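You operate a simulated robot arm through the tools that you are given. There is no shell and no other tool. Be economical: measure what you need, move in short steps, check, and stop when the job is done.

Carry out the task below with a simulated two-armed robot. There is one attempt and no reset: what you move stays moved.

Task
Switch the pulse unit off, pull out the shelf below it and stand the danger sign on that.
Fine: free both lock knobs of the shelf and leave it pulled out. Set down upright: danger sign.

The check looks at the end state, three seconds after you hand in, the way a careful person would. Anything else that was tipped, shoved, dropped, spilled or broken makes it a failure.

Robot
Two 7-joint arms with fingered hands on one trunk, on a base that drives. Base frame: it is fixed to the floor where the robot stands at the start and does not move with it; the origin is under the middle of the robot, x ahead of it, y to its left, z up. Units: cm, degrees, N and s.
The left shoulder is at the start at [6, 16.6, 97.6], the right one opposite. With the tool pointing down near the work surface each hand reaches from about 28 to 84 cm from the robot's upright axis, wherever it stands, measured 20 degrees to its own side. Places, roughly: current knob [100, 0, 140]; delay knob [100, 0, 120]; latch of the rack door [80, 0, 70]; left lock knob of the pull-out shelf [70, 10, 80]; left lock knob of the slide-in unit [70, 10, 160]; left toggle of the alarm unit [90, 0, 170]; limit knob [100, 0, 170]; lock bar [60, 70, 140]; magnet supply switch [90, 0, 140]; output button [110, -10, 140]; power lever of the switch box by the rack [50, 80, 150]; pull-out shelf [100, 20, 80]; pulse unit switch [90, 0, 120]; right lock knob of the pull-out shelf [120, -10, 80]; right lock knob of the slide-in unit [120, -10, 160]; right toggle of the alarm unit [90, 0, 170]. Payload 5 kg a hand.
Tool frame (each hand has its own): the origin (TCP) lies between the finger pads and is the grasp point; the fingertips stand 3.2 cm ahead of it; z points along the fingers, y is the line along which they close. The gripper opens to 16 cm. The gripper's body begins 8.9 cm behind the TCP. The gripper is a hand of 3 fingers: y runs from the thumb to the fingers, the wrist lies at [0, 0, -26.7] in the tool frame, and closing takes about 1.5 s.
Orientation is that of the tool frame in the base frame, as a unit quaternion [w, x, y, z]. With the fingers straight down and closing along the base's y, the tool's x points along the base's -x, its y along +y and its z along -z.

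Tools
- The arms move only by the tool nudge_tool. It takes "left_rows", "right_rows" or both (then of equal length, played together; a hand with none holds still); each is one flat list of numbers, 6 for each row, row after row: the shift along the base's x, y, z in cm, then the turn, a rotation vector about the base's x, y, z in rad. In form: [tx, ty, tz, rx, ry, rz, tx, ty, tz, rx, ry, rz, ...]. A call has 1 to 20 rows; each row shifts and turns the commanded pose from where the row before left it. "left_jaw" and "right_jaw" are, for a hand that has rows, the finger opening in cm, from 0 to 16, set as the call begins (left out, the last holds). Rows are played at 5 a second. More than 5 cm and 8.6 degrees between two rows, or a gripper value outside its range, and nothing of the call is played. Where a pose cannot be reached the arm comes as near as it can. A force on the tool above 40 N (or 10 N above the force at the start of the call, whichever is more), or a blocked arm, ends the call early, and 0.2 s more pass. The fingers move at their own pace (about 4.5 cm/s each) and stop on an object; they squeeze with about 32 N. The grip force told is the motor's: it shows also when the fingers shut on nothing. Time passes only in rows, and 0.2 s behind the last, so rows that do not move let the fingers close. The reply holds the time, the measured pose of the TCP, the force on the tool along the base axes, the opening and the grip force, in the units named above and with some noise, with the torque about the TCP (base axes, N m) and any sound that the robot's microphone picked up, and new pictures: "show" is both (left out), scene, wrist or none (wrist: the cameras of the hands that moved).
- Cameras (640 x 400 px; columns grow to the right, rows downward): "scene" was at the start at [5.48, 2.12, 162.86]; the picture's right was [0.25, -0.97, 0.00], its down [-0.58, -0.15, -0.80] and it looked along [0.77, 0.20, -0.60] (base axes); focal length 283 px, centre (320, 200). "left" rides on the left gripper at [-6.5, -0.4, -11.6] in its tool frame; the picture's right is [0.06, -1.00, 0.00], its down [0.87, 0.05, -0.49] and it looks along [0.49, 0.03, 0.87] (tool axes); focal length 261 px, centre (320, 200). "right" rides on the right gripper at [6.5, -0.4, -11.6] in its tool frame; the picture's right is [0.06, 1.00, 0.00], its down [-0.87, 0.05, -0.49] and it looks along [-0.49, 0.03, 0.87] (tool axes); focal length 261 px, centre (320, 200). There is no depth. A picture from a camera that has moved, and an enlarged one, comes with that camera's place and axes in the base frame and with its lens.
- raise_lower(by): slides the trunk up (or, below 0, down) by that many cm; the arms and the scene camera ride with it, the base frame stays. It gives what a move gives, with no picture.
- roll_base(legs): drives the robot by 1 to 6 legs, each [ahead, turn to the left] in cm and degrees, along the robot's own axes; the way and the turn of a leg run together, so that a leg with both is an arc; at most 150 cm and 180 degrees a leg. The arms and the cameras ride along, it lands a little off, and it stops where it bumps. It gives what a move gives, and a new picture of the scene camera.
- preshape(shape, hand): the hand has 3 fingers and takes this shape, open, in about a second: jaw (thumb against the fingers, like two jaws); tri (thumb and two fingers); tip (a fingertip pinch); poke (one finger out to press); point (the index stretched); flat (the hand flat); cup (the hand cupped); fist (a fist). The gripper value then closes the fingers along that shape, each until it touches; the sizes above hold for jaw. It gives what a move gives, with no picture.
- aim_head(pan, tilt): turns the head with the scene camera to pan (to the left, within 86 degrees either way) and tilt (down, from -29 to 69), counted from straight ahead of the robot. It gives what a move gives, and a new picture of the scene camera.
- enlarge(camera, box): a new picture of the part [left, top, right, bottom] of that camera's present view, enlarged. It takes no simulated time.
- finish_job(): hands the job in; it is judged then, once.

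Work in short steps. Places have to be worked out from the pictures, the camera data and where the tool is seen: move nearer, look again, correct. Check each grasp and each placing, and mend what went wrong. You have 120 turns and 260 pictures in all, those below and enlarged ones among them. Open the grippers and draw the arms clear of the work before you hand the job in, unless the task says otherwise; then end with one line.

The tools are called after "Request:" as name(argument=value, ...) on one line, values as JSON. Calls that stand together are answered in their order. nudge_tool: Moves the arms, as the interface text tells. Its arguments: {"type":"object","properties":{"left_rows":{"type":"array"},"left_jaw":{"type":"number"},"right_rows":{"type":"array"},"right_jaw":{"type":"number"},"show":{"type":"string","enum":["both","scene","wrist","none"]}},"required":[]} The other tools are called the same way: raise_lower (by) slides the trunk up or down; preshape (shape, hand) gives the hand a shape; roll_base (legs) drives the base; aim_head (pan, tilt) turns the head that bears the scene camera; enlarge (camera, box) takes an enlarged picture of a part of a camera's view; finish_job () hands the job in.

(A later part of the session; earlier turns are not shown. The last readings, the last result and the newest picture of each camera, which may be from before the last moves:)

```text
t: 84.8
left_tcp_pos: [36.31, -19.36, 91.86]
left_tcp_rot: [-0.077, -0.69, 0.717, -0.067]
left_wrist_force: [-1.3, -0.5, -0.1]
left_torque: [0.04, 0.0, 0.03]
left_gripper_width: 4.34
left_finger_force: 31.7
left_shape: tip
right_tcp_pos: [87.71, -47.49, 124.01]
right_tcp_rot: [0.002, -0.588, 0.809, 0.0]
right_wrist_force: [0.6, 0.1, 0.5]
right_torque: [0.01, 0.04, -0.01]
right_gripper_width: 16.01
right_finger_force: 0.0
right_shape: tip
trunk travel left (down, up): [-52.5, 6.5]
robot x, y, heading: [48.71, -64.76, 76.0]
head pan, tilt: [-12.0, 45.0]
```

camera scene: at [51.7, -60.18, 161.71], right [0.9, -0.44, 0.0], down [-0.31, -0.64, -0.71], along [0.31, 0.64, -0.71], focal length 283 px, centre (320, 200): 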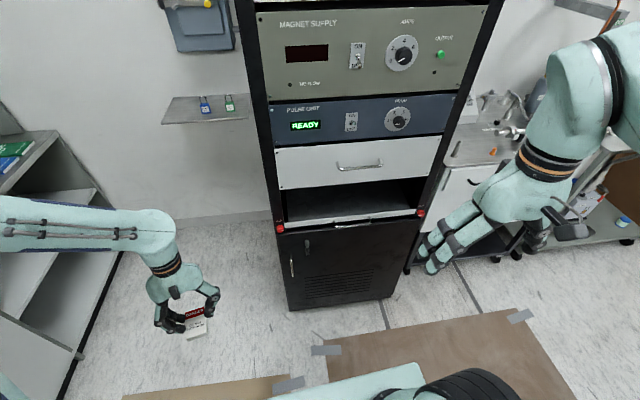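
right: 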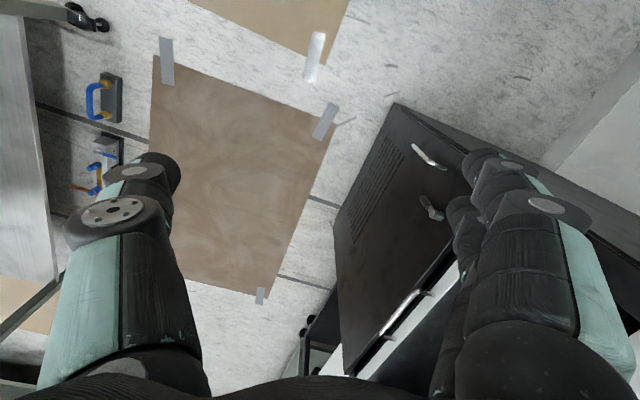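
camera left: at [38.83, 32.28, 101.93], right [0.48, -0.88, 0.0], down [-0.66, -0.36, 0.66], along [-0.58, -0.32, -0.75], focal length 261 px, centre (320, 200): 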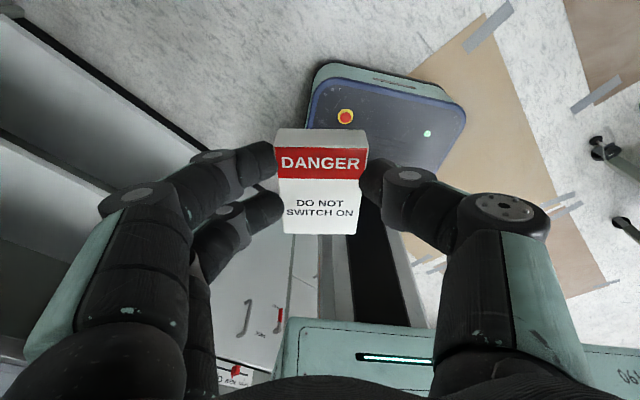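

The calibration is consistent: the switch is at (91.4, 1.1, 120.5), the left knob at (67.9, 7.5, 79.5) and the right knob at (119, -11, 80). I'll pitch the right hand up to 30° below horizontal with closed fingertips and bring it in front of the switch, a bit above.

Request:
nudge_tool(right_rows=[0, 3.6, 0.3, 0.142, -0.047, 0, 0, 3.6, 0.3, 0.142, -0.047, 0, 0, 3.6, 0.3, 0.142, -0.047, 0, 0, 3.6, 0.3, 0.142, -0.047, 0, 0, 3.6, 0.3, 0.142, -0.047, 0, 0, 3.6, 0.3, 0.142, -0.047, 0, 0, 3.6, 0.3, 0.142, -0.047, 0, 0, 3.6, 0.3, 0, 0, 0, 0, 3.6, 0.3, 0, 0, 0, 0, 3.6, 0.3, 0, 0, 0], right_jaw=0)

```text
t: 87.0
left_tcp_pos: [36.49, -19.36, 91.75]
left_tcp_rot: [-0.078, -0.689, 0.717, -0.068]
left_wrist_force: [-0.2, 0.0, -1.1]
left_torque: [-0.03, 0.02, -0.03]
left_gripper_width: 4.31
left_finger_force: 31.6
left_shape: tip
right_tcp_pos: [87.87, -11.49, 126.7]
right_tcp_rot: [0.406, -0.509, 0.7, 0.293]
right_wrist_force: [0.2, -0.8, 0.2]
right_torque: [-0.02, 0.04, 0.01]
right_gripper_width: 0.02
right_finger_force: 26.4
right_shape: tip
trunk travel left (down, up): [-52.5, 6.5]
robot x, y, heading: [48.55, -64.39, 76.0]
head pan, tilt: [-12.0, 45.0]
camera scene: at [51.97, -60.14, 161.7], right [0.9, -0.44, 0.0], down [-0.31, -0.64, -0.71], along [0.31, 0.64, -0.71], focal length 283 px, centre (320, 200)
camera right: at [84.03, -24.21, 126.93], right [-0.96, 0.28, -0.06], down [-0.05, 0.03, 1.0], along [0.28, 0.96, -0.01], focal length 261 px, centre (320, 200)
```

scene: 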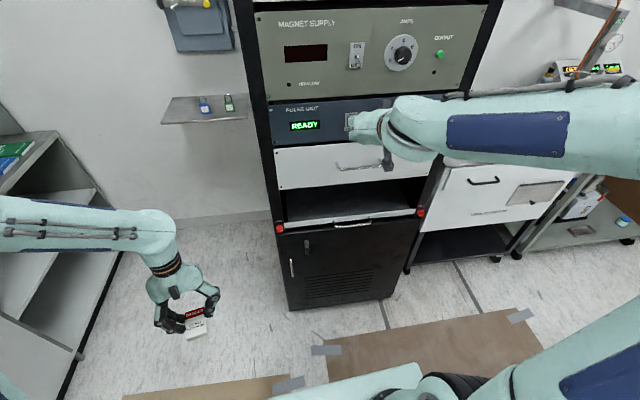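
right: 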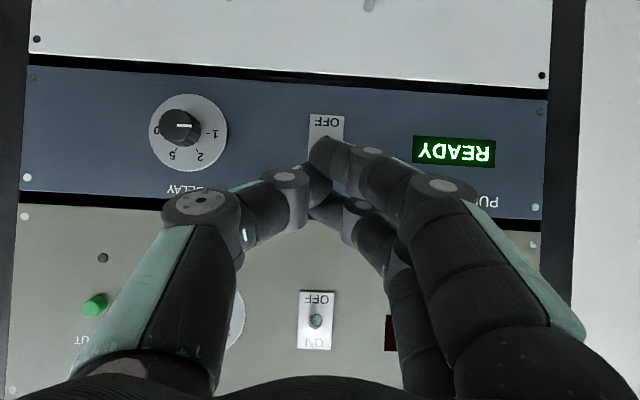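

The closed tips are about 10 cm out from the panel, slightly above the bat. I'll advance so they sit above the bat near the panel, 0.8 cm to the left.

Request:
nudge_tool(right_rows=[0.72, 2.76, 0.2, 0, 0, 0, 0.72, 2.76, 0.2, 0, 0, 0, 0.6, 2.2, 0.2, 0, 0, 0], show="wrist")

```text
t: 87.8
left_tcp_pos: [36.32, -19.38, 91.88]
left_tcp_rot: [-0.077, -0.69, 0.716, -0.068]
left_wrist_force: [0.2, 0.0, -0.7]
left_torque: [-0.04, -0.05, -0.02]
left_gripper_width: 4.33
left_finger_force: 32.4
left_shape: tip
right_tcp_pos: [89.74, -3.83, 127.49]
right_tcp_rot: [0.407, -0.509, 0.7, 0.292]
right_wrist_force: [-0.1, 1.0, -0.1]
right_torque: [-0.03, 0.05, -0.03]
right_gripper_width: 0.0
right_finger_force: 31.8
right_shape: tip
trunk travel left (down, up): [-52.5, 6.5]
robot x, y, heading: [48.89, -64.69, 76.1]
head pan, tilt: [-12.0, 45.0]
camera right: at [85.95, -16.49, 127.58], right [-0.96, 0.28, -0.06], down [-0.05, 0.03, 1.0], along [0.28, 0.96, -0.01], focal length 261 px, centre (320, 200)
```

right: 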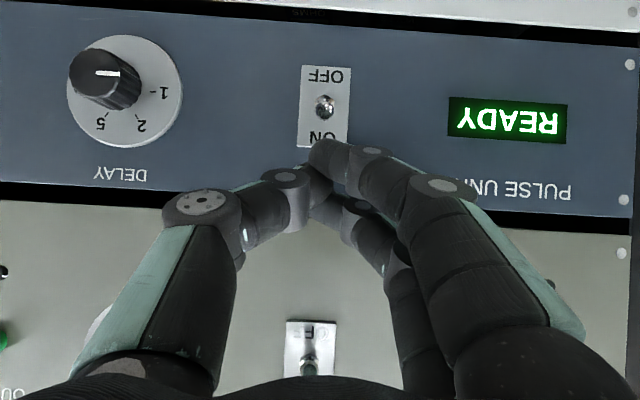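

The bat lies straight below the fingertips. I'll move 1 cm further in and press down stepwise.

Request:
nudge_tool(right_rows=[0.3, 0.9, 0, 0, 0, 0, 0, 0, -1, 0, 0, 0, 0, 0, -1, 0, 0, 0, 0, 0, -1, 0, 0, 0, 0, 0, -1, 0, 0, 0, 0, 0, -1, 0, 0, 0], show="wrist")

```text
t: 89.3
left_tcp_pos: [36.26, -19.58, 91.92]
left_tcp_rot: [-0.077, -0.689, 0.717, -0.066]
left_wrist_force: [0.2, -1.0, -0.5]
left_torque: [0.06, 0.02, 0.02]
left_gripper_width: 4.34
left_finger_force: 31.7
left_shape: tip
right_tcp_pos: [90.07, -3.04, 123.78]
right_tcp_rot: [0.415, -0.505, 0.696, 0.297]
right_wrist_force: [0.3, -9.4, 15.6]
right_torque: [0.03, -0.15, -0.03]
right_gripper_width: 0.0
right_finger_force: 32.0
right_shape: tip
trunk travel left (down, up): [-52.5, 6.5]
robot x, y, heading: [49.0, -64.85, 76.2]
head pan, tilt: [-12.0, 45.0]
stopped in row 6 (right hand): the force on the tool passed its limit at 42 N (the readings are from after the stop); the commanded pose is now the measured one
camera right: at [86.19, -15.73, 123.7], right [-0.96, 0.28, -0.06], down [-0.06, 0.0, 1.0], along [0.28, 0.96, 0.01], focal length 261 px, centre (320, 200)
```

right: 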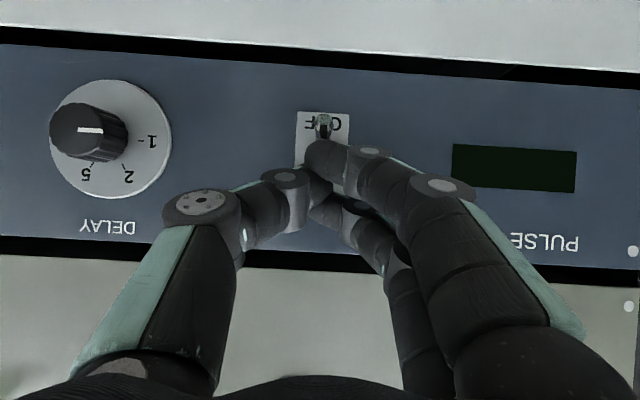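

The pulse unit's display went dark, so the switch is OFF. I'll withdraw and bring the right hand in front of the left lock knob, horizontal and pre-rolled 45° clockwise, ready to turn the knob counter-clockwise.

Request:
nudge_tool(right_rows=[0, 0, 1, 0, 0, 0, -1.6, -4.4, 0, 0, 0, 0, -1.6, -4.4, 0, 0, 0, 0, -1.6, -4.4, 0, 0, 0, 0, -2, 0.93, -4.13, 0.123, -0.045, 0, -2, 0.93, -4.13, 0.123, -0.045, 0, -2, 0.93, -4.13, 0.123, -0.045, 0, -2, 0.93, -4.13, 0.123, -0.045, 0, -2, 0.93, -4.13, 0, 0, 0, -2, 0.93, -4.13, 0.0447, 0.123, 0, -2, 0.93, -4.13, 0.0447, 0.123, 0, -2, 0.93, -4.13, 0.0447, 0.123, 0, -2, 0.93, -4.13, 0.0447, 0.123, 0, -2, 0.93, -4.13, 0.0447, 0.123, 0, -2, 0.93, -4.13, 0.0447, 0.123, 0], right_jaw=7)

```text
t: 92.5
left_tcp_pos: [36.57, -19.65, 91.95]
left_tcp_rot: [-0.077, -0.689, 0.718, -0.065]
left_wrist_force: [0.1, 0.2, -0.8]
left_torque: [0.09, 0.06, -0.02]
left_gripper_width: 4.34
left_finger_force: 32.3
left_shape: tip
right_tcp_pos: [72.63, -12.67, 123.02]
right_tcp_rot: [0.344, -0.261, 0.711, 0.555]
right_wrist_force: [0.2, -1.1, 0.7]
right_torque: [-0.03, 0.0, 0.09]
right_gripper_width: 7.01
right_finger_force: 0.0
right_shape: tip
right hand out of reach, approached as far as the arm can: row 6, 7, 8, 9, 10, 11, 12, 13, 14, 15
trunk travel left (down, up): [-52.5, 6.5]
robot x, y, heading: [48.73, -64.58, 75.7]
head pan, tilt: [-12.0, 45.0]
camera scene: at [52.25, -60.61, 161.72], right [0.9, -0.44, 0.0], down [-0.31, -0.63, -0.71], along [0.31, 0.64, -0.71], focal length 283 px, centre (320, 200)
camera right: at [66.41, -23.85, 119.53], right [-0.79, 0.25, 0.56], down [0.41, -0.47, 0.78], along [0.46, 0.84, 0.27], focal length 261 px, centre (320, 200)
```

scene: 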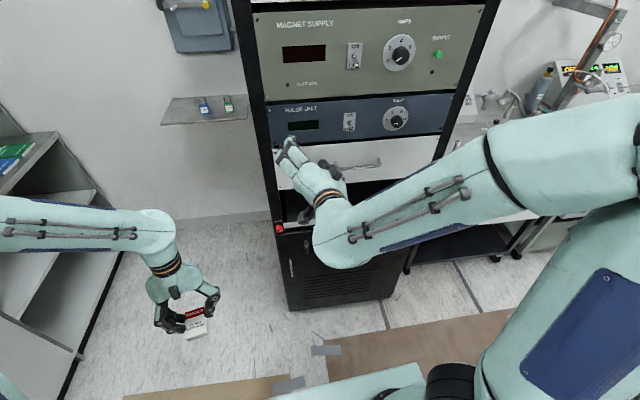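
right: 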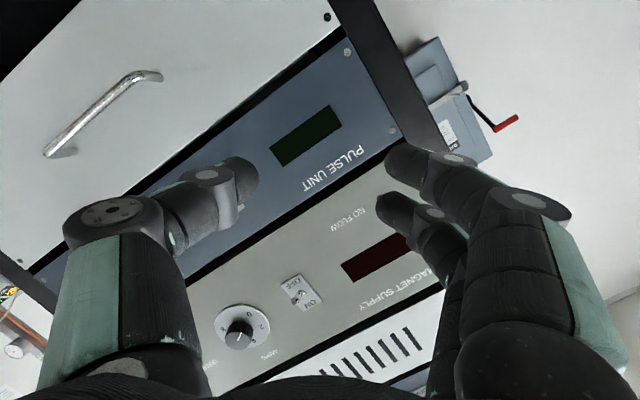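

The horizontal pose is only reachable near shoulder height, so the trunk must go down. First I'll check what is under the left arm.

Request:
aim_head(pan=50, tilt=50)

```text
t: 93.8
left_tcp_pos: [36.41, -19.38, 91.89]
left_tcp_rot: [-0.078, -0.69, 0.716, -0.068]
left_wrist_force: [0.5, 0.6, -0.8]
left_torque: [0.03, -0.02, -0.01]
left_gripper_width: 4.3
left_finger_force: 31.9
left_shape: tip
right_tcp_pos: [72.32, -12.34, 122.92]
right_tcp_rot: [0.345, -0.261, 0.713, 0.553]
right_wrist_force: [0.7, 0.6, 0.1]
right_torque: [0.02, 0.01, -0.02]
right_gripper_width: 7.02
right_finger_force: 0.2
right_shape: tip
trunk travel left (down, up): [-52.5, 6.5]
robot x, y, heading: [48.77, -64.66, 75.9]
head pan, tilt: [50.0, 50.0]
camera scene: at [43.78, -61.32, 161.02], right [0.81, 0.59, 0.0], down [0.45, -0.62, -0.64], along [-0.38, 0.52, -0.77], focal length 283 px, centre (320, 200)
```

scene: 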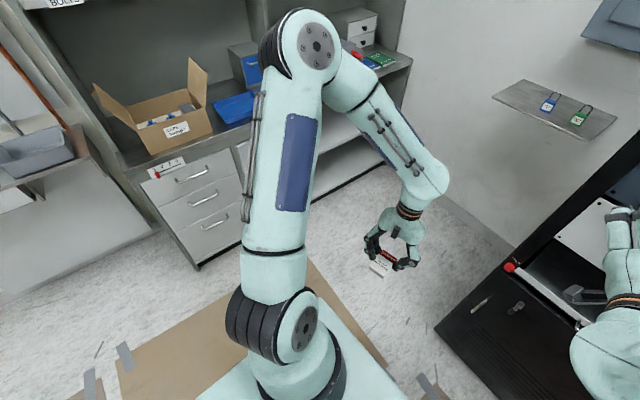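

Space under both arms is free. I'll lower the trunk 40 cm.

Request:
raise_lower(by=-40)

Request:
aim_head(pan=-12, tilt=35)

Request:
enlarge(camera="right", box=[0, 0, 640, 400])

```text
t: 97.6
left_tcp_pos: [36.3, -19.41, 51.82]
left_tcp_rot: [-0.078, -0.69, 0.716, -0.068]
left_wrist_force: [0.3, 0.1, -0.3]
left_torque: [0.0, -0.03, -0.01]
left_gripper_width: 4.38
left_finger_force: 31.5
left_shape: tip
right_tcp_pos: [72.35, -12.37, 83.02]
right_tcp_rot: [0.345, -0.261, 0.712, 0.553]
right_wrist_force: [0.0, 0.8, 0.4]
right_torque: [0.0, 0.01, -0.05]
right_gripper_width: 7.01
right_finger_force: 0.1
right_shape: tip
trunk travel left (down, up): [-12.5, 46.5]
robot x, y, heading: [49.41, -64.57, 75.8]
head pan, tilt: [50.0, 50.0]
```

```text
t: 99.0
left_tcp_pos: [36.31, -19.38, 51.88]
left_tcp_rot: [-0.078, -0.69, 0.717, -0.067]
left_wrist_force: [-0.1, 0.9, -0.3]
left_torque: [-0.04, 0.03, 0.01]
left_gripper_width: 4.31
left_finger_force: 31.6
left_shape: tip
right_tcp_pos: [72.24, -12.23, 82.98]
right_tcp_rot: [0.344, -0.262, 0.712, 0.553]
right_wrist_force: [0.1, 0.7, 0.9]
right_torque: [0.0, -0.01, 0.01]
right_gripper_width: 6.98
right_finger_force: 0.2
right_shape: tip
trunk travel left (down, up): [-12.5, 46.5]
robot x, y, heading: [48.9, -64.35, 75.8]
head pan, tilt: [-12.0, 35.0]
camera scene: at [52.17, -59.65, 123.19], right [0.9, -0.44, 0.0], down [-0.25, -0.52, -0.82], along [0.36, 0.74, -0.57], focal length 283 px, centre (320, 200)
```

scene: 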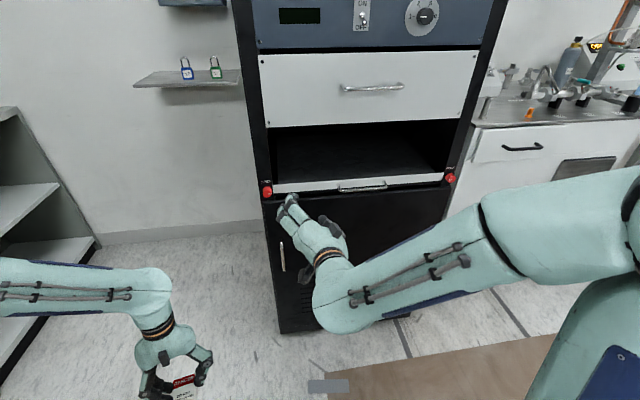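

```text
1.00 times, centred on (320, 200) of right (not enlarged: the box is as wide or as high as the picture)
camera zoom: at [66.11, -23.59, 79.44], right [-0.79, 0.25, 0.56], down [0.4, -0.47, 0.78], along [0.46, 0.85, 0.27], focal length 261 px, centre (320, 200)
```

zoom: 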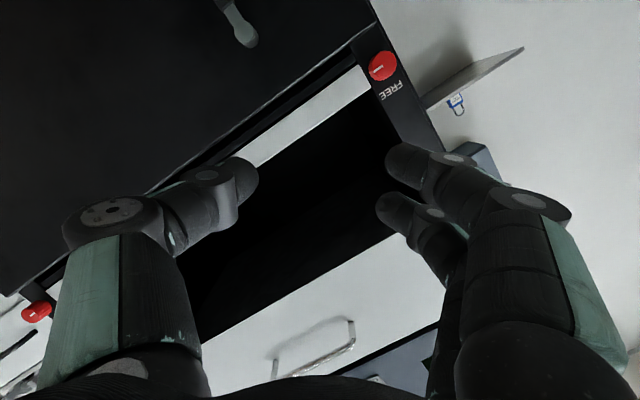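

With the trunk lowered, both cameras agree that the left knob's front centre is at about (67.9, 6.3, 79.6). I'll align the hand with the knob axis (az 70°, level, rolled 45°) about 15 cm out.

Request:
nudge_tool(right_rows=[-2.7, 0.4, -1.1, 0.0875, 0.0385, -0.0755, -2.7, 0.4, -1.1, 0.0875, 0.0385, -0.0755, -2.7, 0.5, -1.1, 0, 0, 0], show="wrist")

```text
t: 99.8
left_tcp_pos: [36.27, -19.47, 51.83]
left_tcp_rot: [-0.078, -0.69, 0.716, -0.068]
left_wrist_force: [-0.9, -0.5, 0.0]
left_torque: [0.01, 0.02, -0.02]
left_gripper_width: 4.31
left_finger_force: 32.1
left_shape: tip
right_tcp_pos: [64.13, -11.15, 79.44]
right_tcp_rot: [0.38, -0.154, 0.692, 0.595]
right_wrist_force: [-0.1, 0.1, 0.4]
right_torque: [-0.01, -0.01, -0.01]
right_gripper_width: 7.02
right_finger_force: 0.0
right_shape: tip
trunk travel left (down, up): [-12.5, 46.5]
robot x, y, heading: [48.87, -64.71, 76.1]
head pan, tilt: [-12.0, 35.0]
camera right: at [56.08, -20.49, 74.84], right [-0.7, 0.26, 0.66], down [0.37, -0.66, 0.66], along [0.6, 0.71, 0.37], focal length 261 px, centre (320, 200)
```

right: 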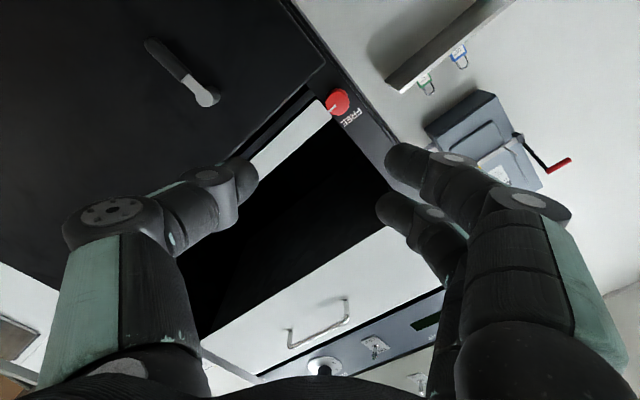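

The orientation is good. The knob lies 2.6 cm left of the hand's axis. I'll shift and advance to about 6 cm from it, then check the centring.

Request:
nudge_tool(right_rows=[-0.6, 1.6, 0, 0, 0, 0, 0.3, 2.6, 0, 0, 0, 0, 0.8, 3.4, 0, 0, 0, 0, 0.8, 3.4, 0, 0, 0, 0], show="both")

```text
t: 100.8
left_tcp_pos: [36.24, -19.37, 51.87]
left_tcp_rot: [-0.078, -0.69, 0.717, -0.068]
left_wrist_force: [0.2, 0.6, 0.1]
left_torque: [0.03, 0.04, -0.02]
left_gripper_width: 4.33
left_finger_force: 31.5
left_shape: tip
right_tcp_pos: [65.47, -0.05, 79.66]
right_tcp_rot: [0.379, -0.154, 0.691, 0.596]
right_wrist_force: [-1.0, -0.4, -0.3]
right_torque: [-0.03, 0.0, 0.0]
right_gripper_width: 6.99
right_finger_force: 0.1
right_shape: tip
trunk travel left (down, up): [-12.5, 46.5]
robot x, y, heading: [48.8, -64.13, 75.9]
head pan, tilt: [-12.0, 35.0]
camera scene: at [52.16, -59.67, 123.19], right [0.9, -0.44, 0.0], down [-0.25, -0.52, -0.82], along [0.36, 0.74, -0.57], focal length 283 px, centre (320, 200)
camera right: at [57.44, -9.49, 74.74], right [-0.71, 0.26, 0.66], down [0.37, -0.66, 0.66], along [0.6, 0.71, 0.37], focal length 261 px, centre (320, 200)
```

scene: 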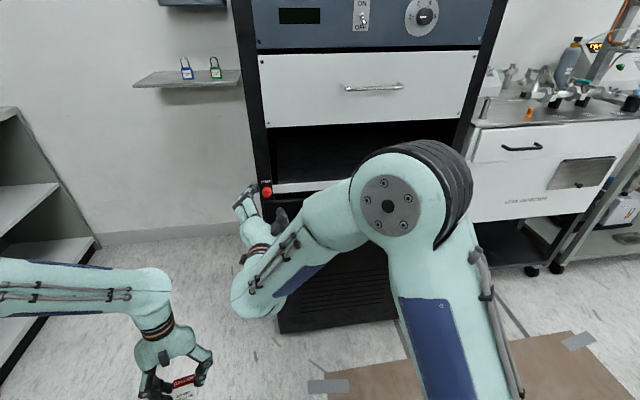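
right: 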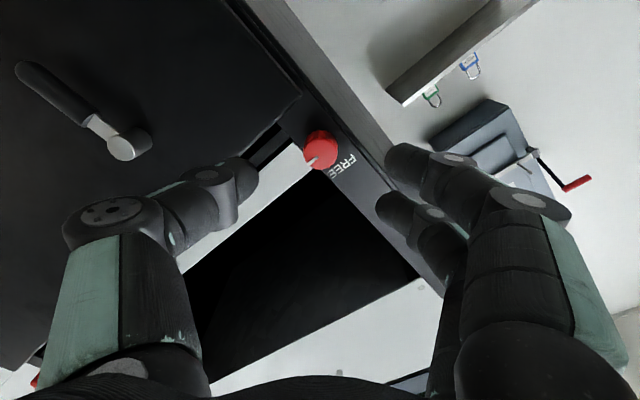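

The knob lies right on the tool axis. I'll advance 4.8 cm so the tips surround it.

Request:
nudge_tool(right_rows=[0.55, 1.5, 0, 0, 0, 0, 0.55, 1.5, 0, 0, 0, 0, 0.55, 1.5, 0, 0, 0, 0], show="wrist")

```text
t: 101.6
left_tcp_pos: [36.43, -19.6, 51.87]
left_tcp_rot: [-0.077, -0.69, 0.717, -0.067]
left_wrist_force: [0.1, -0.1, 0.0]
left_torque: [0.02, -0.04, -0.01]
left_gripper_width: 4.33
left_finger_force: 32.3
left_shape: tip
right_tcp_pos: [66.75, 3.88, 79.79]
right_tcp_rot: [0.378, -0.155, 0.692, 0.595]
right_wrist_force: [-1.8, -29.5, 6.9]
right_torque: [-1.11, -0.2, -1.19]
right_gripper_width: 7.13
right_finger_force: 0.1
right_shape: tip
trunk travel left (down, up): [-12.5, 46.5]
robot x, y, heading: [49.03, -64.53, 76.0]
head pan, tilt: [-12.0, 35.0]
stopped in row 3 (right hand): the force on the tool passed its limit at 41 N (the readings are from after the stop); the commanded pose is now the measured one
camera right: at [58.77, -5.51, 74.92], right [-0.7, 0.26, 0.66], down [0.38, -0.65, 0.66], along [0.6, 0.71, 0.36], focal length 261 px, centre (320, 200)
```

right: 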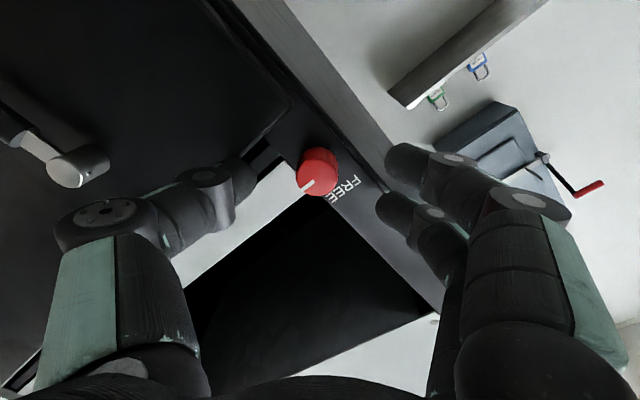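

The thumb touched the door/lip edge while still open wide. I'll back off slightly, narrow the fingers to 4.2, then check.

Request:
nudge_tool(right_rows=[-0.27, -0.75, 0, 0, 0, 0, 0, 0, 0, 0, 0, 0, 0, 0, 0, 0, 0, 0, 0, 0, 0, 0, 0, 0], right_jaw=4.2, show="wrist")

```text
t: 102.6
left_tcp_pos: [36.34, -19.42, 51.88]
left_tcp_rot: [-0.077, -0.69, 0.716, -0.068]
left_wrist_force: [-0.5, 0.3, -0.3]
left_torque: [0.0, 0.0, 0.01]
left_gripper_width: 4.33
left_finger_force: 32.0
left_shape: tip
right_tcp_pos: [66.67, 3.51, 79.5]
right_tcp_rot: [0.378, -0.156, 0.692, 0.594]
right_wrist_force: [-0.2, 1.1, -0.2]
right_torque: [0.02, -0.01, 0.01]
right_gripper_width: 4.24
right_finger_force: 0.1
right_shape: tip
trunk travel left (down, up): [-12.5, 46.5]
robot x, y, heading: [48.94, -64.59, 76.1]
head pan, tilt: [-12.0, 35.0]
camera right: at [58.56, -6.03, 74.78], right [-0.7, 0.26, 0.66], down [0.38, -0.65, 0.66], along [0.6, 0.71, 0.36], focal length 261 px, centre (320, 200)
```

right: 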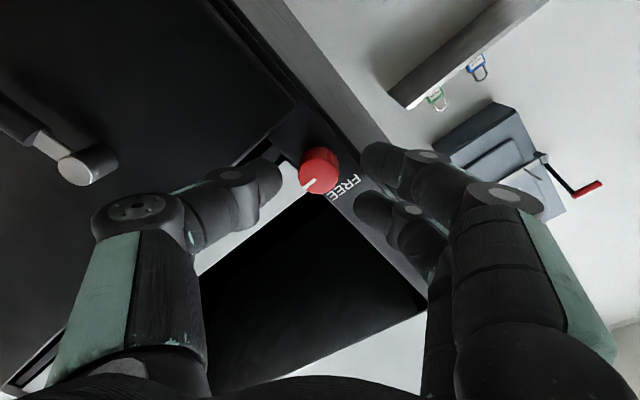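

The tips end about 0.8 cm short of the knob face. I'll advance 2 cm in small steps, then close on the knob.

Request:
nudge_tool(right_rows=[0.17, 0.47, 0, 0, 0, 0, 0.17, 0.47, 0, 0, 0, 0, 0.17, 0.47, 0, 0, 0, 0, 0.17, 0.47, 0, 0, 0, 0], show="wrist")

```text
t: 103.6
left_tcp_pos: [36.35, -19.35, 51.88]
left_tcp_rot: [-0.077, -0.689, 0.717, -0.067]
left_wrist_force: [-0.2, -0.5, 0.3]
left_torque: [-0.01, 0.0, 0.0]
left_gripper_width: 4.34
left_finger_force: 32.4
left_shape: tip
right_tcp_pos: [67.18, 5.27, 79.71]
right_tcp_rot: [0.378, -0.155, 0.692, 0.595]
right_wrist_force: [-5.0, -12.1, 3.0]
right_torque: [0.42, -0.13, 0.18]
right_gripper_width: 4.3
right_finger_force: 0.1
right_shape: tip
trunk travel left (down, up): [-12.5, 46.5]
robot x, y, heading: [49.41, -64.65, 75.9]
head pan, tilt: [-12.0, 35.0]
camera right: at [59.1, -4.22, 74.93], right [-0.71, 0.26, 0.66], down [0.38, -0.65, 0.66], along [0.6, 0.71, 0.36], focal length 261 px, centre (320, 200)
```

right: 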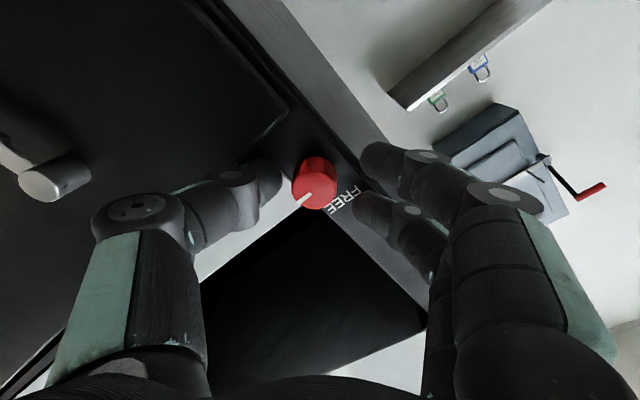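

The tips are now around the knob. I'll close on it.

Request:
nudge_tool(right_rows=[-0.05, -0.15, 0, 0, 0, 0, 0, 0, 0, 0, 0, 0, 0, 0, 0, 0, 0, 0, 0, 0, 0, 0, 0, 0], right_jaw=1, show="wrist")

```text
t: 104.6
left_tcp_pos: [36.32, -19.41, 51.72]
left_tcp_rot: [-0.079, -0.69, 0.717, -0.068]
left_wrist_force: [-0.5, -0.4, -0.4]
left_torque: [-0.02, 0.02, -0.01]
left_gripper_width: 4.34
left_finger_force: 31.7
left_shape: tip
right_tcp_pos: [67.25, 5.21, 79.46]
right_tcp_rot: [0.377, -0.157, 0.693, 0.594]
right_wrist_force: [-4.2, -3.4, -11.9]
right_torque: [-0.63, 0.24, -0.05]
right_gripper_width: 1.75
right_finger_force: 31.9
right_shape: tip
trunk travel left (down, up): [-12.5, 46.5]
robot x, y, heading: [48.91, -64.48, 75.8]
head pan, tilt: [-12.0, 35.0]
camera right: at [59.19, -4.28, 74.63], right [-0.71, 0.26, 0.66], down [0.38, -0.65, 0.66], along [0.6, 0.71, 0.36], focal length 261 px, centre (320, 200)
```

right: 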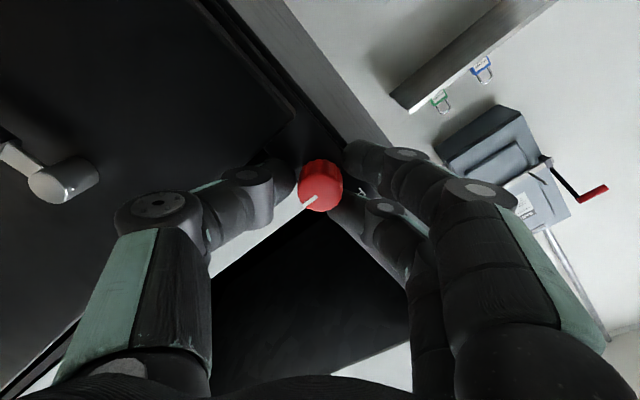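

The knob is gripped. I'll turn counter-clockwise (about −d) by about 45° and check the mark.

Request:
nudge_tool(right_rows=[0, 0, 0, -0.0445, -0.122, 0, 0, 0, 0, -0.0445, -0.122, 0, 0, 0, 0, -0.0445, -0.122, 0, 0, 0, 0, -0.0445, -0.122, 0, 0, 0, 0, -0.0445, -0.122, 0, 0, 0, 0, -0.0445, -0.122, 0], show="wrist")

```text
t: 105.2
left_tcp_pos: [36.31, -19.39, 51.79]
left_tcp_rot: [-0.079, -0.69, 0.716, -0.068]
left_wrist_force: [0.1, -0.3, -0.2]
left_torque: [0.01, 0.0, -0.01]
left_gripper_width: 4.32
left_finger_force: 31.8
left_shape: tip
right_tcp_pos: [66.92, 5.0, 78.56]
right_tcp_rot: [0.447, -0.249, 0.672, 0.535]
right_wrist_force: [-2.3, -2.7, -18.7]
right_torque: [-0.52, 0.85, -0.12]
right_gripper_width: 1.45
right_finger_force: 32.0
right_shape: tip
trunk travel left (down, up): [-12.5, 46.5]
robot x, y, heading: [48.96, -64.97, 75.9]
head pan, tilt: [-12.0, 35.0]
stopped in row 3 (right hand): the force on the tool passed its limit at 44 N (the readings are from after the stop); the commanded pose is now the measured one
camera right: at [60.17, -5.03, 73.0], right [-0.84, 0.31, 0.44], down [0.21, -0.57, 0.79], along [0.5, 0.76, 0.42], focal length 261 px, centre (320, 200)
```

right: 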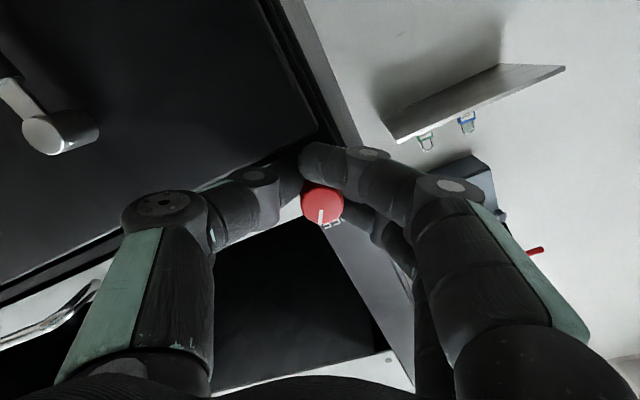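

The mark now seems to point nearly to FREE already. I'll open the fingers and back off slightly to read it clearly.

Request:
nudge_tool(right_rows=[0, 0, 0, 0, 0, 0, 0, 0, 0, 0, 0, 0, 0, 0, 0, 0, 0, 0, -1, -2.8, 0, 0, 0, 0, -1, -2.8, 0, 0, 0, 0], right_jaw=5, show="none")

Request:
enlarge(camera="right", box=[220, 80, 420, 205])

```text
t: 106.4
left_tcp_pos: [36.32, -19.34, 51.85]
left_tcp_rot: [-0.077, -0.691, 0.716, -0.067]
left_wrist_force: [0.4, -0.1, 0.2]
left_torque: [-0.07, 0.01, 0.0]
left_gripper_width: 4.32
left_finger_force: 31.9
left_shape: tip
right_tcp_pos: [64.86, -0.49, 79.04]
right_tcp_rot: [0.448, -0.246, 0.67, 0.538]
right_wrist_force: [-0.2, 0.0, 0.1]
right_torque: [0.0, -0.03, 0.01]
right_gripper_width: 5.02
right_finger_force: 0.0
right_shape: tip
trunk travel left (down, up): [-12.5, 46.5]
robot x, y, heading: [49.01, -64.65, 76.2]
head pan, tilt: [-12.0, 35.0]
```

```text
3.20 times, centred on (320, 142) of right
camera zoom: at [58.23, -10.52, 73.47], right [-0.84, 0.31, 0.45], down [0.21, -0.58, 0.79], along [0.5, 0.75, 0.42], focal length 834 px, centre (320, 384)
```

zoom: 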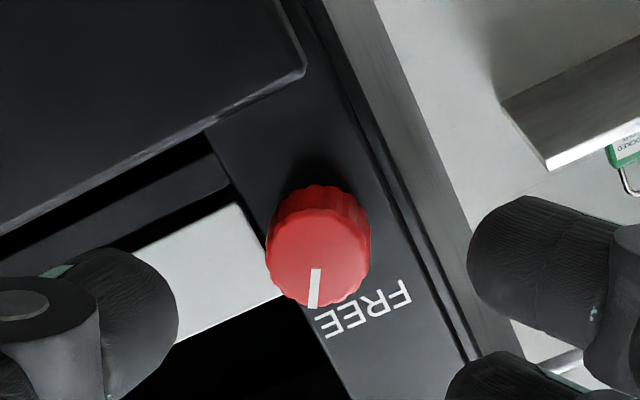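

The left knob turned about 60°, with some 30° more to go. I'll recentre (up 0.6), advance, regrip and turn further.

Request:
nudge_tool(right_rows=[0.24, -0.1, 0.65, 0, 0, 0, 0.7, 2, 0, 0, 0, 0, 0.7, 2, 0, 0, 0, 0, 0.6, 1.7, 0, 0, 0, 0], right_jaw=4.4, show="none")

Request:
nudge_tool(right_rows=[0, 0, 0, 0, 0, 0, 0, 0, 0, 0, 0, 0, 0, 0, 0, 0, 0, 0, 0, 0, 0, 0, 0, 0], right_jaw=1, show="wrist")

```text
t: 107.4
left_tcp_pos: [36.3, -19.42, 51.9]
left_tcp_rot: [-0.077, -0.691, 0.716, -0.067]
left_wrist_force: [0.4, 0.1, -0.8]
left_torque: [0.0, 0.0, 0.03]
left_gripper_width: 4.3
left_finger_force: 32.4
left_shape: tip
right_tcp_pos: [67.07, 4.93, 79.51]
right_tcp_rot: [0.448, -0.246, 0.67, 0.539]
right_wrist_force: [-1.0, -3.0, -0.5]
right_torque: [0.1, -0.03, 0.08]
right_gripper_width: 4.47
right_finger_force: 0.1
right_shape: tip
trunk travel left (down, up): [-12.5, 46.5]
robot x, y, heading: [49.17, -64.16, 76.3]
head pan, tilt: [-12.0, 35.0]
```

```text
t: 108.4
left_tcp_pos: [36.28, -19.42, 51.82]
left_tcp_rot: [-0.078, -0.69, 0.716, -0.068]
left_wrist_force: [0.4, 0.5, 0.3]
left_torque: [0.0, 0.02, -0.02]
left_gripper_width: 4.34
left_finger_force: 31.9
left_shape: tip
right_tcp_pos: [67.21, 5.07, 79.59]
right_tcp_rot: [0.448, -0.246, 0.671, 0.538]
right_wrist_force: [1.0, -3.5, -3.1]
right_torque: [-0.09, 0.06, 0.15]
right_gripper_width: 1.54
right_finger_force: 32.4
right_shape: tip
trunk travel left (down, up): [-12.5, 46.5]
robot x, y, heading: [48.7, -64.74, 76.0]
head pan, tilt: [-12.0, 35.0]
camera right: at [60.52, -4.96, 73.97], right [-0.84, 0.31, 0.45], down [0.21, -0.58, 0.79], along [0.5, 0.76, 0.42], focal length 261 px, centre (320, 200)
```

right: 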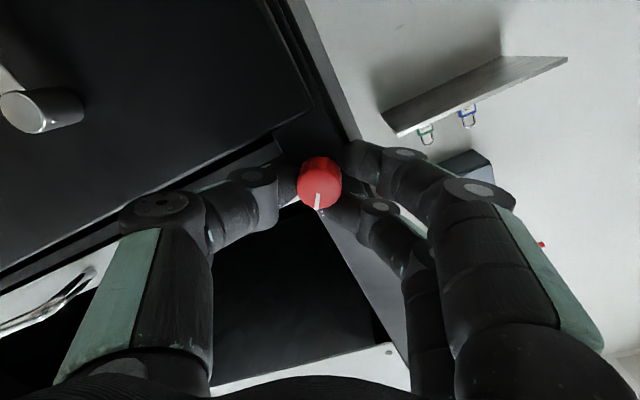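

Well centred and balanced. I'll turn 37° more counter-clockwise.

Request:
nudge_tool(right_rows=[0, 0, 0, -0.0445, -0.122, 0, 0, 0, 0, -0.0445, -0.122, 0, 0, 0, 0, -0.0445, -0.122, 0, 0, 0, 0, -0.0445, -0.122, 0, 0, 0, 0, -0.0445, -0.122, 0], show="wrist")

```text
t: 109.6
left_tcp_pos: [36.33, -19.48, 51.9]
left_tcp_rot: [-0.077, -0.69, 0.716, -0.068]
left_wrist_force: [0.3, 0.3, -0.8]
left_torque: [-0.02, 0.0, -0.01]
left_gripper_width: 4.31
left_finger_force: 32.3
left_shape: tip
right_tcp_pos: [67.15, 5.14, 79.8]
right_tcp_rot: [0.598, -0.444, 0.559, 0.365]
right_wrist_force: [1.1, -0.1, 2.1]
right_torque: [0.37, 0.8, 0.32]
right_gripper_width: 1.5
right_finger_force: 31.9
right_shape: tip
trunk travel left (down, up): [-12.5, 46.5]
robot x, y, heading: [49.12, -64.6, 76.0]
head pan, tilt: [-12.0, 35.0]
camera right: at [64.16, -6.27, 73.61], right [-0.92, 0.34, -0.19], down [-0.32, -0.39, 0.86], along [0.22, 0.86, 0.47], focal length 261 px, centre (320, 200)
```

right: 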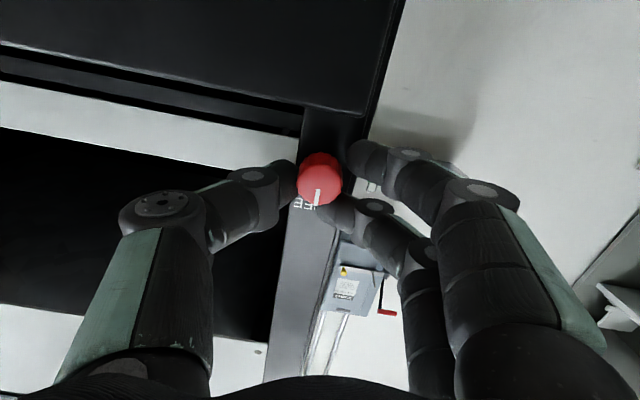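

The mark now aligns with the column, pointing at FREE. I'll open, back off and verify.

Request:
nudge_tool(right_rows=[0, 0, 0, 0, 0, 0, 0, 0, 0, 0, 0, 0, 0, 0, 0, 0, 0, 0, -1.2, -3.3, 0, 0, 0, 0, -1.2, -3.3, 0, 0, 0, 0], right_jaw=5.5, show="none")

Request:
enlarge(camera="right", box=[220, 80, 420, 205])

```text
t: 110.8
left_tcp_pos: [36.33, -19.45, 51.93]
left_tcp_rot: [-0.077, -0.69, 0.716, -0.068]
left_wrist_force: [-0.6, -0.2, 0.2]
left_torque: [-0.01, -0.01, 0.02]
left_gripper_width: 4.33
left_finger_force: 32.1
left_shape: tip
right_tcp_pos: [64.91, -1.41, 79.54]
right_tcp_rot: [0.599, -0.443, 0.56, 0.362]
right_wrist_force: [0.2, 0.0, 0.2]
right_torque: [0.04, 0.0, -0.03]
right_gripper_width: 5.46
right_finger_force: 0.1
right_shape: tip
trunk travel left (down, up): [-12.5, 46.5]
robot x, y, heading: [49.32, -64.44, 76.3]
head pan, tilt: [-12.0, 35.0]
```

```text
3.20 times, centred on (320, 142) of right
camera zoom: at [61.78, -12.85, 73.42], right [-0.92, 0.34, -0.19], down [-0.32, -0.39, 0.87], along [0.22, 0.86, 0.46], focal length 834 px, centre (320, 384)
```

zoom: 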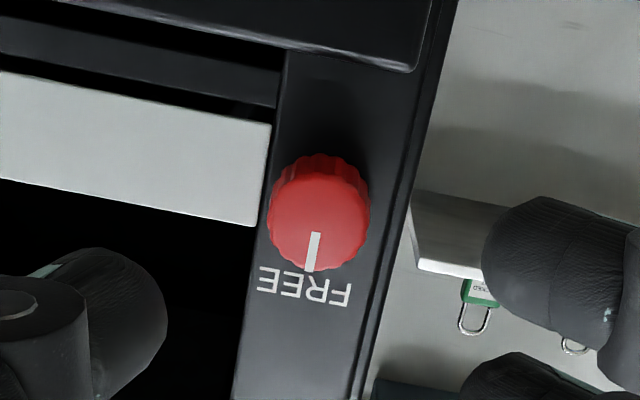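

The left knob is at FREE. Next I'll move the right hand in front of the right knob at about (118.5, -11.5, 80.5), pre-rolled slightly counter-clockwise.

Request:
nudge_tool(right_rows=[-1.4, -3.8, 0, 0, 0, 0, -1.4, -3.8, 0, 0, 0, 0, -1.4, -3.8, 0, 0, 0, 0, 4.5, -1.65, 0, 0, 0, 0, 4.5, -1.65, 0, 0, 0, 0, 4.5, -1.65, 0, 0, 0, 0, 4.5, -1.65, 0, 0, 0, 0, 4.5, -1.65, 0, 0, 0, 0, 4.5, -1.65, 0, 0, 0, 0, 4.5, -1.65, 0, 0, 0, 0, 4.5, -1.65, 0, -0.0418, -0.115, 0, 4.5, -1.65, 0, -0.0418, -0.115, 0, 4.5, -1.65, 0, -0.0418, -0.115, 0, 4.5, -1.65, 0, -0.0418, -0.115, 0])

```text
t: 113.8
left_tcp_pos: [36.18, -19.48, 51.71]
left_tcp_rot: [-0.077, -0.689, 0.717, -0.068]
left_wrist_force: [0.3, 0.1, 0.5]
left_torque: [-0.01, -0.01, -0.01]
left_gripper_width: 4.31
left_finger_force: 32.1
left_shape: tip
right_tcp_pos: [89.61, -17.09, 90.01]
right_tcp_rot: [0.626, -0.501, 0.523, 0.288]
right_wrist_force: [-0.1, -0.1, 0.4]
right_torque: [-0.06, 0.01, -0.01]
right_gripper_width: 5.5
right_finger_force: 0.0
right_shape: tip
right hand out of reach, approached as far as the arm can: row 5, 6, 7, 8, 9, 10, 11, 12, 13, 14
trunk travel left (down, up): [-12.5, 46.5]
robot x, y, heading: [49.06, -64.45, 75.9]
head pan, tilt: [-12.0, 35.0]
camera scene: at [52.11, -59.63, 123.2], right [0.9, -0.44, 0.0], down [-0.25, -0.52, -0.82], along [0.36, 0.74, -0.57], focal length 283 px, centre (320, 200)
camera right: at [87.54, -29.03, 84.66], right [-0.87, 0.32, -0.39], down [-0.48, -0.29, 0.83], along [0.15, 0.9, 0.41], focal length 261 px, centre (320, 200)
```

scene: 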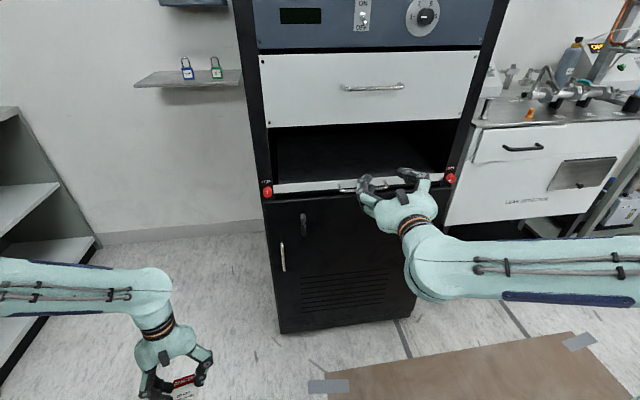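
right: 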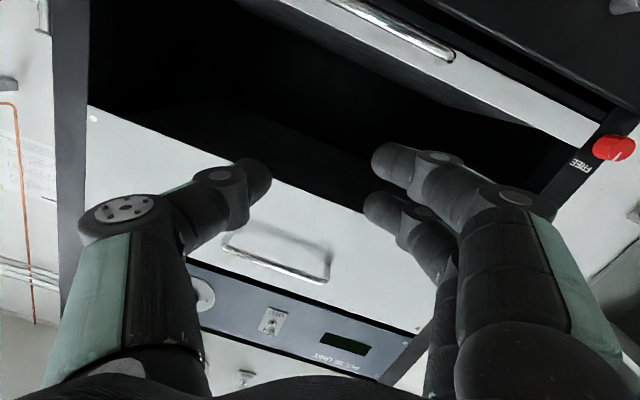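

The arm is too cramped sideways for the right knob. I'll turn the base 30° right so the knob lies ahead.

Request:
roll_base(legs=[[0, -30]])

```text
t: 115.6
left_tcp_pos: [58.31, -16.58, 51.83]
left_tcp_rot: [-0.093, -0.515, 0.851, -0.049]
left_wrist_force: [-0.7, 0.0, -0.2]
left_torque: [-0.04, -0.05, -0.01]
left_gripper_width: 4.32
left_finger_force: 31.9
left_shape: tip
right_tcp_pos: [108.16, -36.98, 90.85]
right_tcp_rot: [0.666, -0.378, 0.627, 0.139]
right_wrist_force: [-0.8, 0.1, -0.4]
right_torque: [-0.02, 0.03, -0.09]
right_gripper_width: 5.48
right_finger_force: 0.1
right_shape: tip
trunk travel left (down, up): [-12.5, 46.5]
robot x, y, heading: [50.1, -62.71, 56.0]
head pan, tilt: [-12.0, 35.0]
stopped in leg 1: the robot was blocked; the commanded pose is now the measured one
camera scene: at [54.81, -59.08, 123.19], right [0.69, -0.72, 0.0], down [-0.41, -0.4, -0.82], along [0.59, 0.57, -0.57], focal length 283 px, centre (320, 200)
```

scene: 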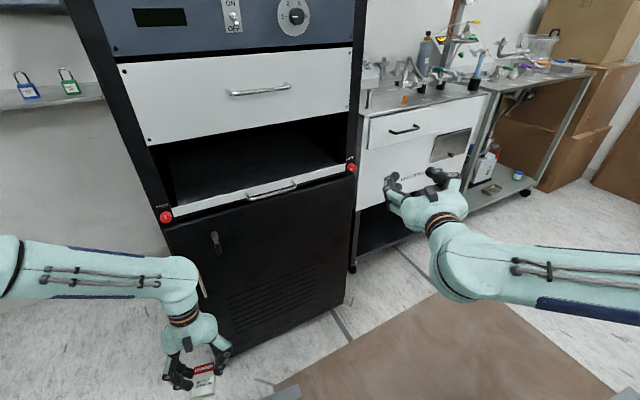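

The turn was blocked at 56°. I'll look toward the right rear to see what touched.

Request:
aim_head(pan=-84, tilt=55)

```text
t: 117.1
left_tcp_pos: [58.44, -16.68, 51.88]
left_tcp_rot: [-0.091, -0.514, 0.852, -0.049]
left_wrist_force: [0.5, 0.6, -0.8]
left_torque: [-0.03, 0.03, 0.0]
left_gripper_width: 4.3
left_finger_force: 31.5
left_shape: tip
right_tcp_pos: [108.16, -37.02, 90.8]
right_tcp_rot: [0.666, -0.379, 0.628, 0.139]
right_wrist_force: [-0.4, 0.1, -0.6]
right_torque: [0.01, 0.0, -0.01]
right_gripper_width: 5.5
right_finger_force: 0.1
right_shape: tip
trunk travel left (down, up): [-12.5, 46.5]
robot x, y, heading: [49.98, -62.65, 56.1]
head pan, tilt: [-84.0, 55.0]
camera scene: at [54.93, -68.66, 120.37], right [-0.47, -0.88, 0.0], down [-0.72, 0.38, -0.57], along [0.51, -0.27, -0.82], focal length 283 px, centre (320, 200)
```

scene: 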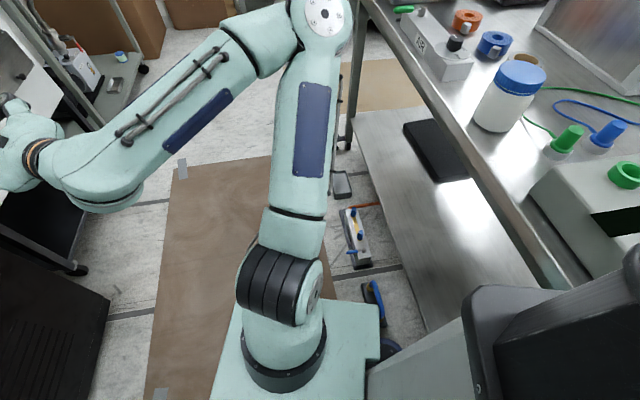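

The robot's rear corner reached the cart's corner; nothing there looks displaced. I'll go forward 10 cm to clear it, then turn a bit more.

Request:
roll_base(legs=[[10, 0], [0, -8]])

Request:
aim_head(pan=-15, tilt=35)

Request:
enlarge(camera="right", box=[0, 0, 640, 400])

```text
t: 118.8
left_tcp_pos: [70.41, -10.0, 51.86]
left_tcp_rot: [-0.095, -0.454, 0.885, -0.042]
left_wrist_force: [0.9, -0.2, -0.3]
left_torque: [0.0, 0.01, -0.01]
left_gripper_width: 4.32
left_finger_force: 32.7
left_shape: tip
right_tcp_pos: [116.69, -37.07, 90.83]
right_tcp_rot: [0.674, -0.334, 0.653, 0.092]
right_wrist_force: [0.5, -0.2, -0.3]
right_torque: [-0.02, 0.0, -0.01]
right_gripper_width: 5.5
right_finger_force: 0.0
right_shape: tip
trunk travel left (down, up): [-12.5, 46.5]
robot x, y, heading: [56.21, -53.98, 48.2]
head pan, tilt: [-84.0, 55.0]
camera scene: at [59.69, -60.93, 120.37], right [-0.59, -0.81, 0.0], down [-0.66, 0.48, -0.57], along [0.46, -0.34, -0.82], focal length 283 px, centre (320, 200)
```

scene: 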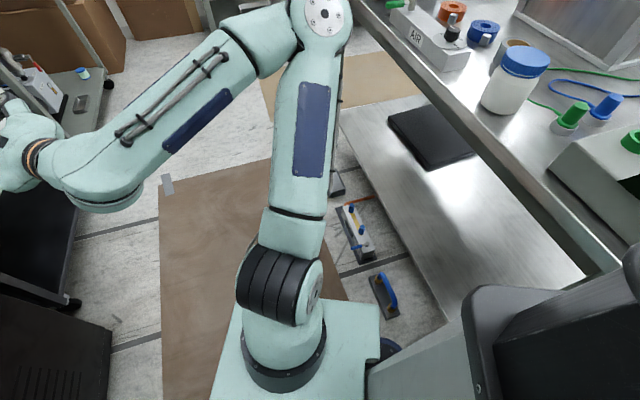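

```text
t: 120.2
left_tcp_pos: [70.46, -10.02, 51.68]
left_tcp_rot: [-0.095, -0.453, 0.886, -0.042]
left_wrist_force: [-0.2, -0.7, -0.7]
left_torque: [0.0, -0.01, -0.01]
left_gripper_width: 4.3
left_finger_force: 31.7
left_shape: tip
right_tcp_pos: [116.83, -37.06, 90.89]
right_tcp_rot: [0.674, -0.333, 0.653, 0.092]
right_wrist_force: [0.4, -0.5, 0.2]
right_torque: [0.0, 0.0, -0.02]
right_gripper_width: 5.49
right_finger_force: 0.1
right_shape: tip
trunk travel left (down, up): [-12.5, 46.5]
robot x, y, heading: [55.72, -54.42, 48.1]
head pan, tilt: [-15.0, 35.0]
camera scene: at [61.24, -51.89, 123.19], right [0.54, -0.84, 0.0], down [-0.48, -0.31, -0.82], along [0.69, 0.45, -0.57], focal length 283 px, centre (320, 200)
```

scene: 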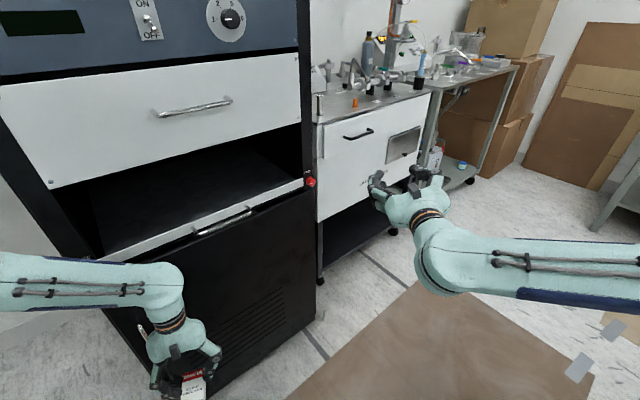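

```text
1.00 times, centred on (320, 200) of right (not enlarged: the box is as wide or as high as the picture)
camera zoom: at [108.32, -45.94, 85.72], right [-0.55, 0.74, -0.39], down [-0.55, 0.03, 0.84], along [0.63, 0.67, 0.39], focal length 261 px, centre (320, 200)
```

zoom: 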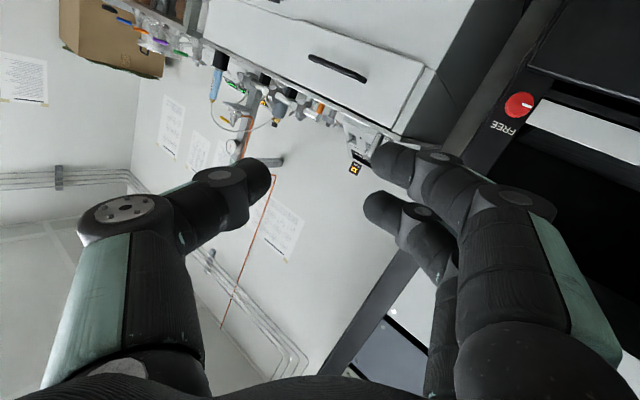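

Both cameras put the right knob at about (119.3, -11, 79.6) with its mark pointing left (locked) and FREE above it. I'll orient the right hand to face it, rolled −35°, and come nearer.

Request:
nudge_tool(right_rows=[-0.4, 2, -2.24, -0.022, -0.0535, 0.124, -0.4, 2, -2.24, -0.022, -0.0535, 0.124, -0.4, 2, -2.24, -0.022, -0.0535, 0.124, -0.4, 2, -2.24, -0.022, -0.0535, 0.124, -0.4, 2, -2.24, -0.022, -0.0535, 0.124], show="wrist")

```text
t: 121.4
left_tcp_pos: [70.43, -10.03, 51.92]
left_tcp_rot: [-0.095, -0.453, 0.885, -0.042]
left_wrist_force: [0.1, 1.2, -1.0]
left_torque: [-0.01, -0.02, -0.03]
left_gripper_width: 4.3
left_finger_force: 32.0
left_shape: tip
right_tcp_pos: [116.86, -35.37, 89.77]
right_tcp_rot: [0.678, -0.367, 0.628, 0.109]
right_wrist_force: [-0.4, 0.6, -0.1]
right_torque: [0.0, 0.0, -0.02]
right_gripper_width: 5.5
right_finger_force: 0.1
right_shape: tip
right hand out of reach, approached as far as the arm can: row 1, 2, 3, 4, 5
trunk travel left (down, up): [-12.5, 46.5]
robot x, y, heading: [55.5, -54.31, 48.0]
head pan, tilt: [-15.0, 35.0]
camera right: at [109.48, -45.0, 84.55], right [-0.6, 0.69, -0.42], down [-0.58, 0.0, 0.82], along [0.56, 0.73, 0.4], focal length 261 px, centre (320, 200)
```

right: 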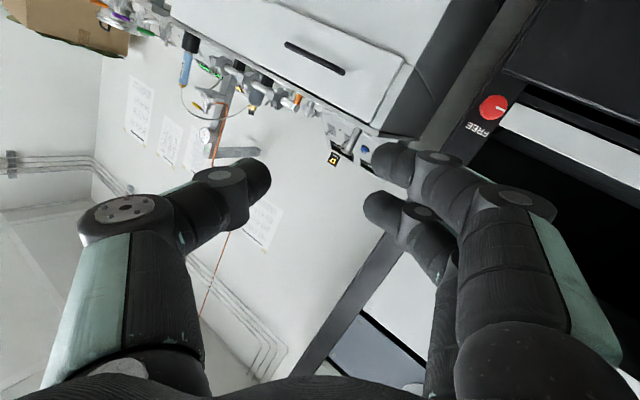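

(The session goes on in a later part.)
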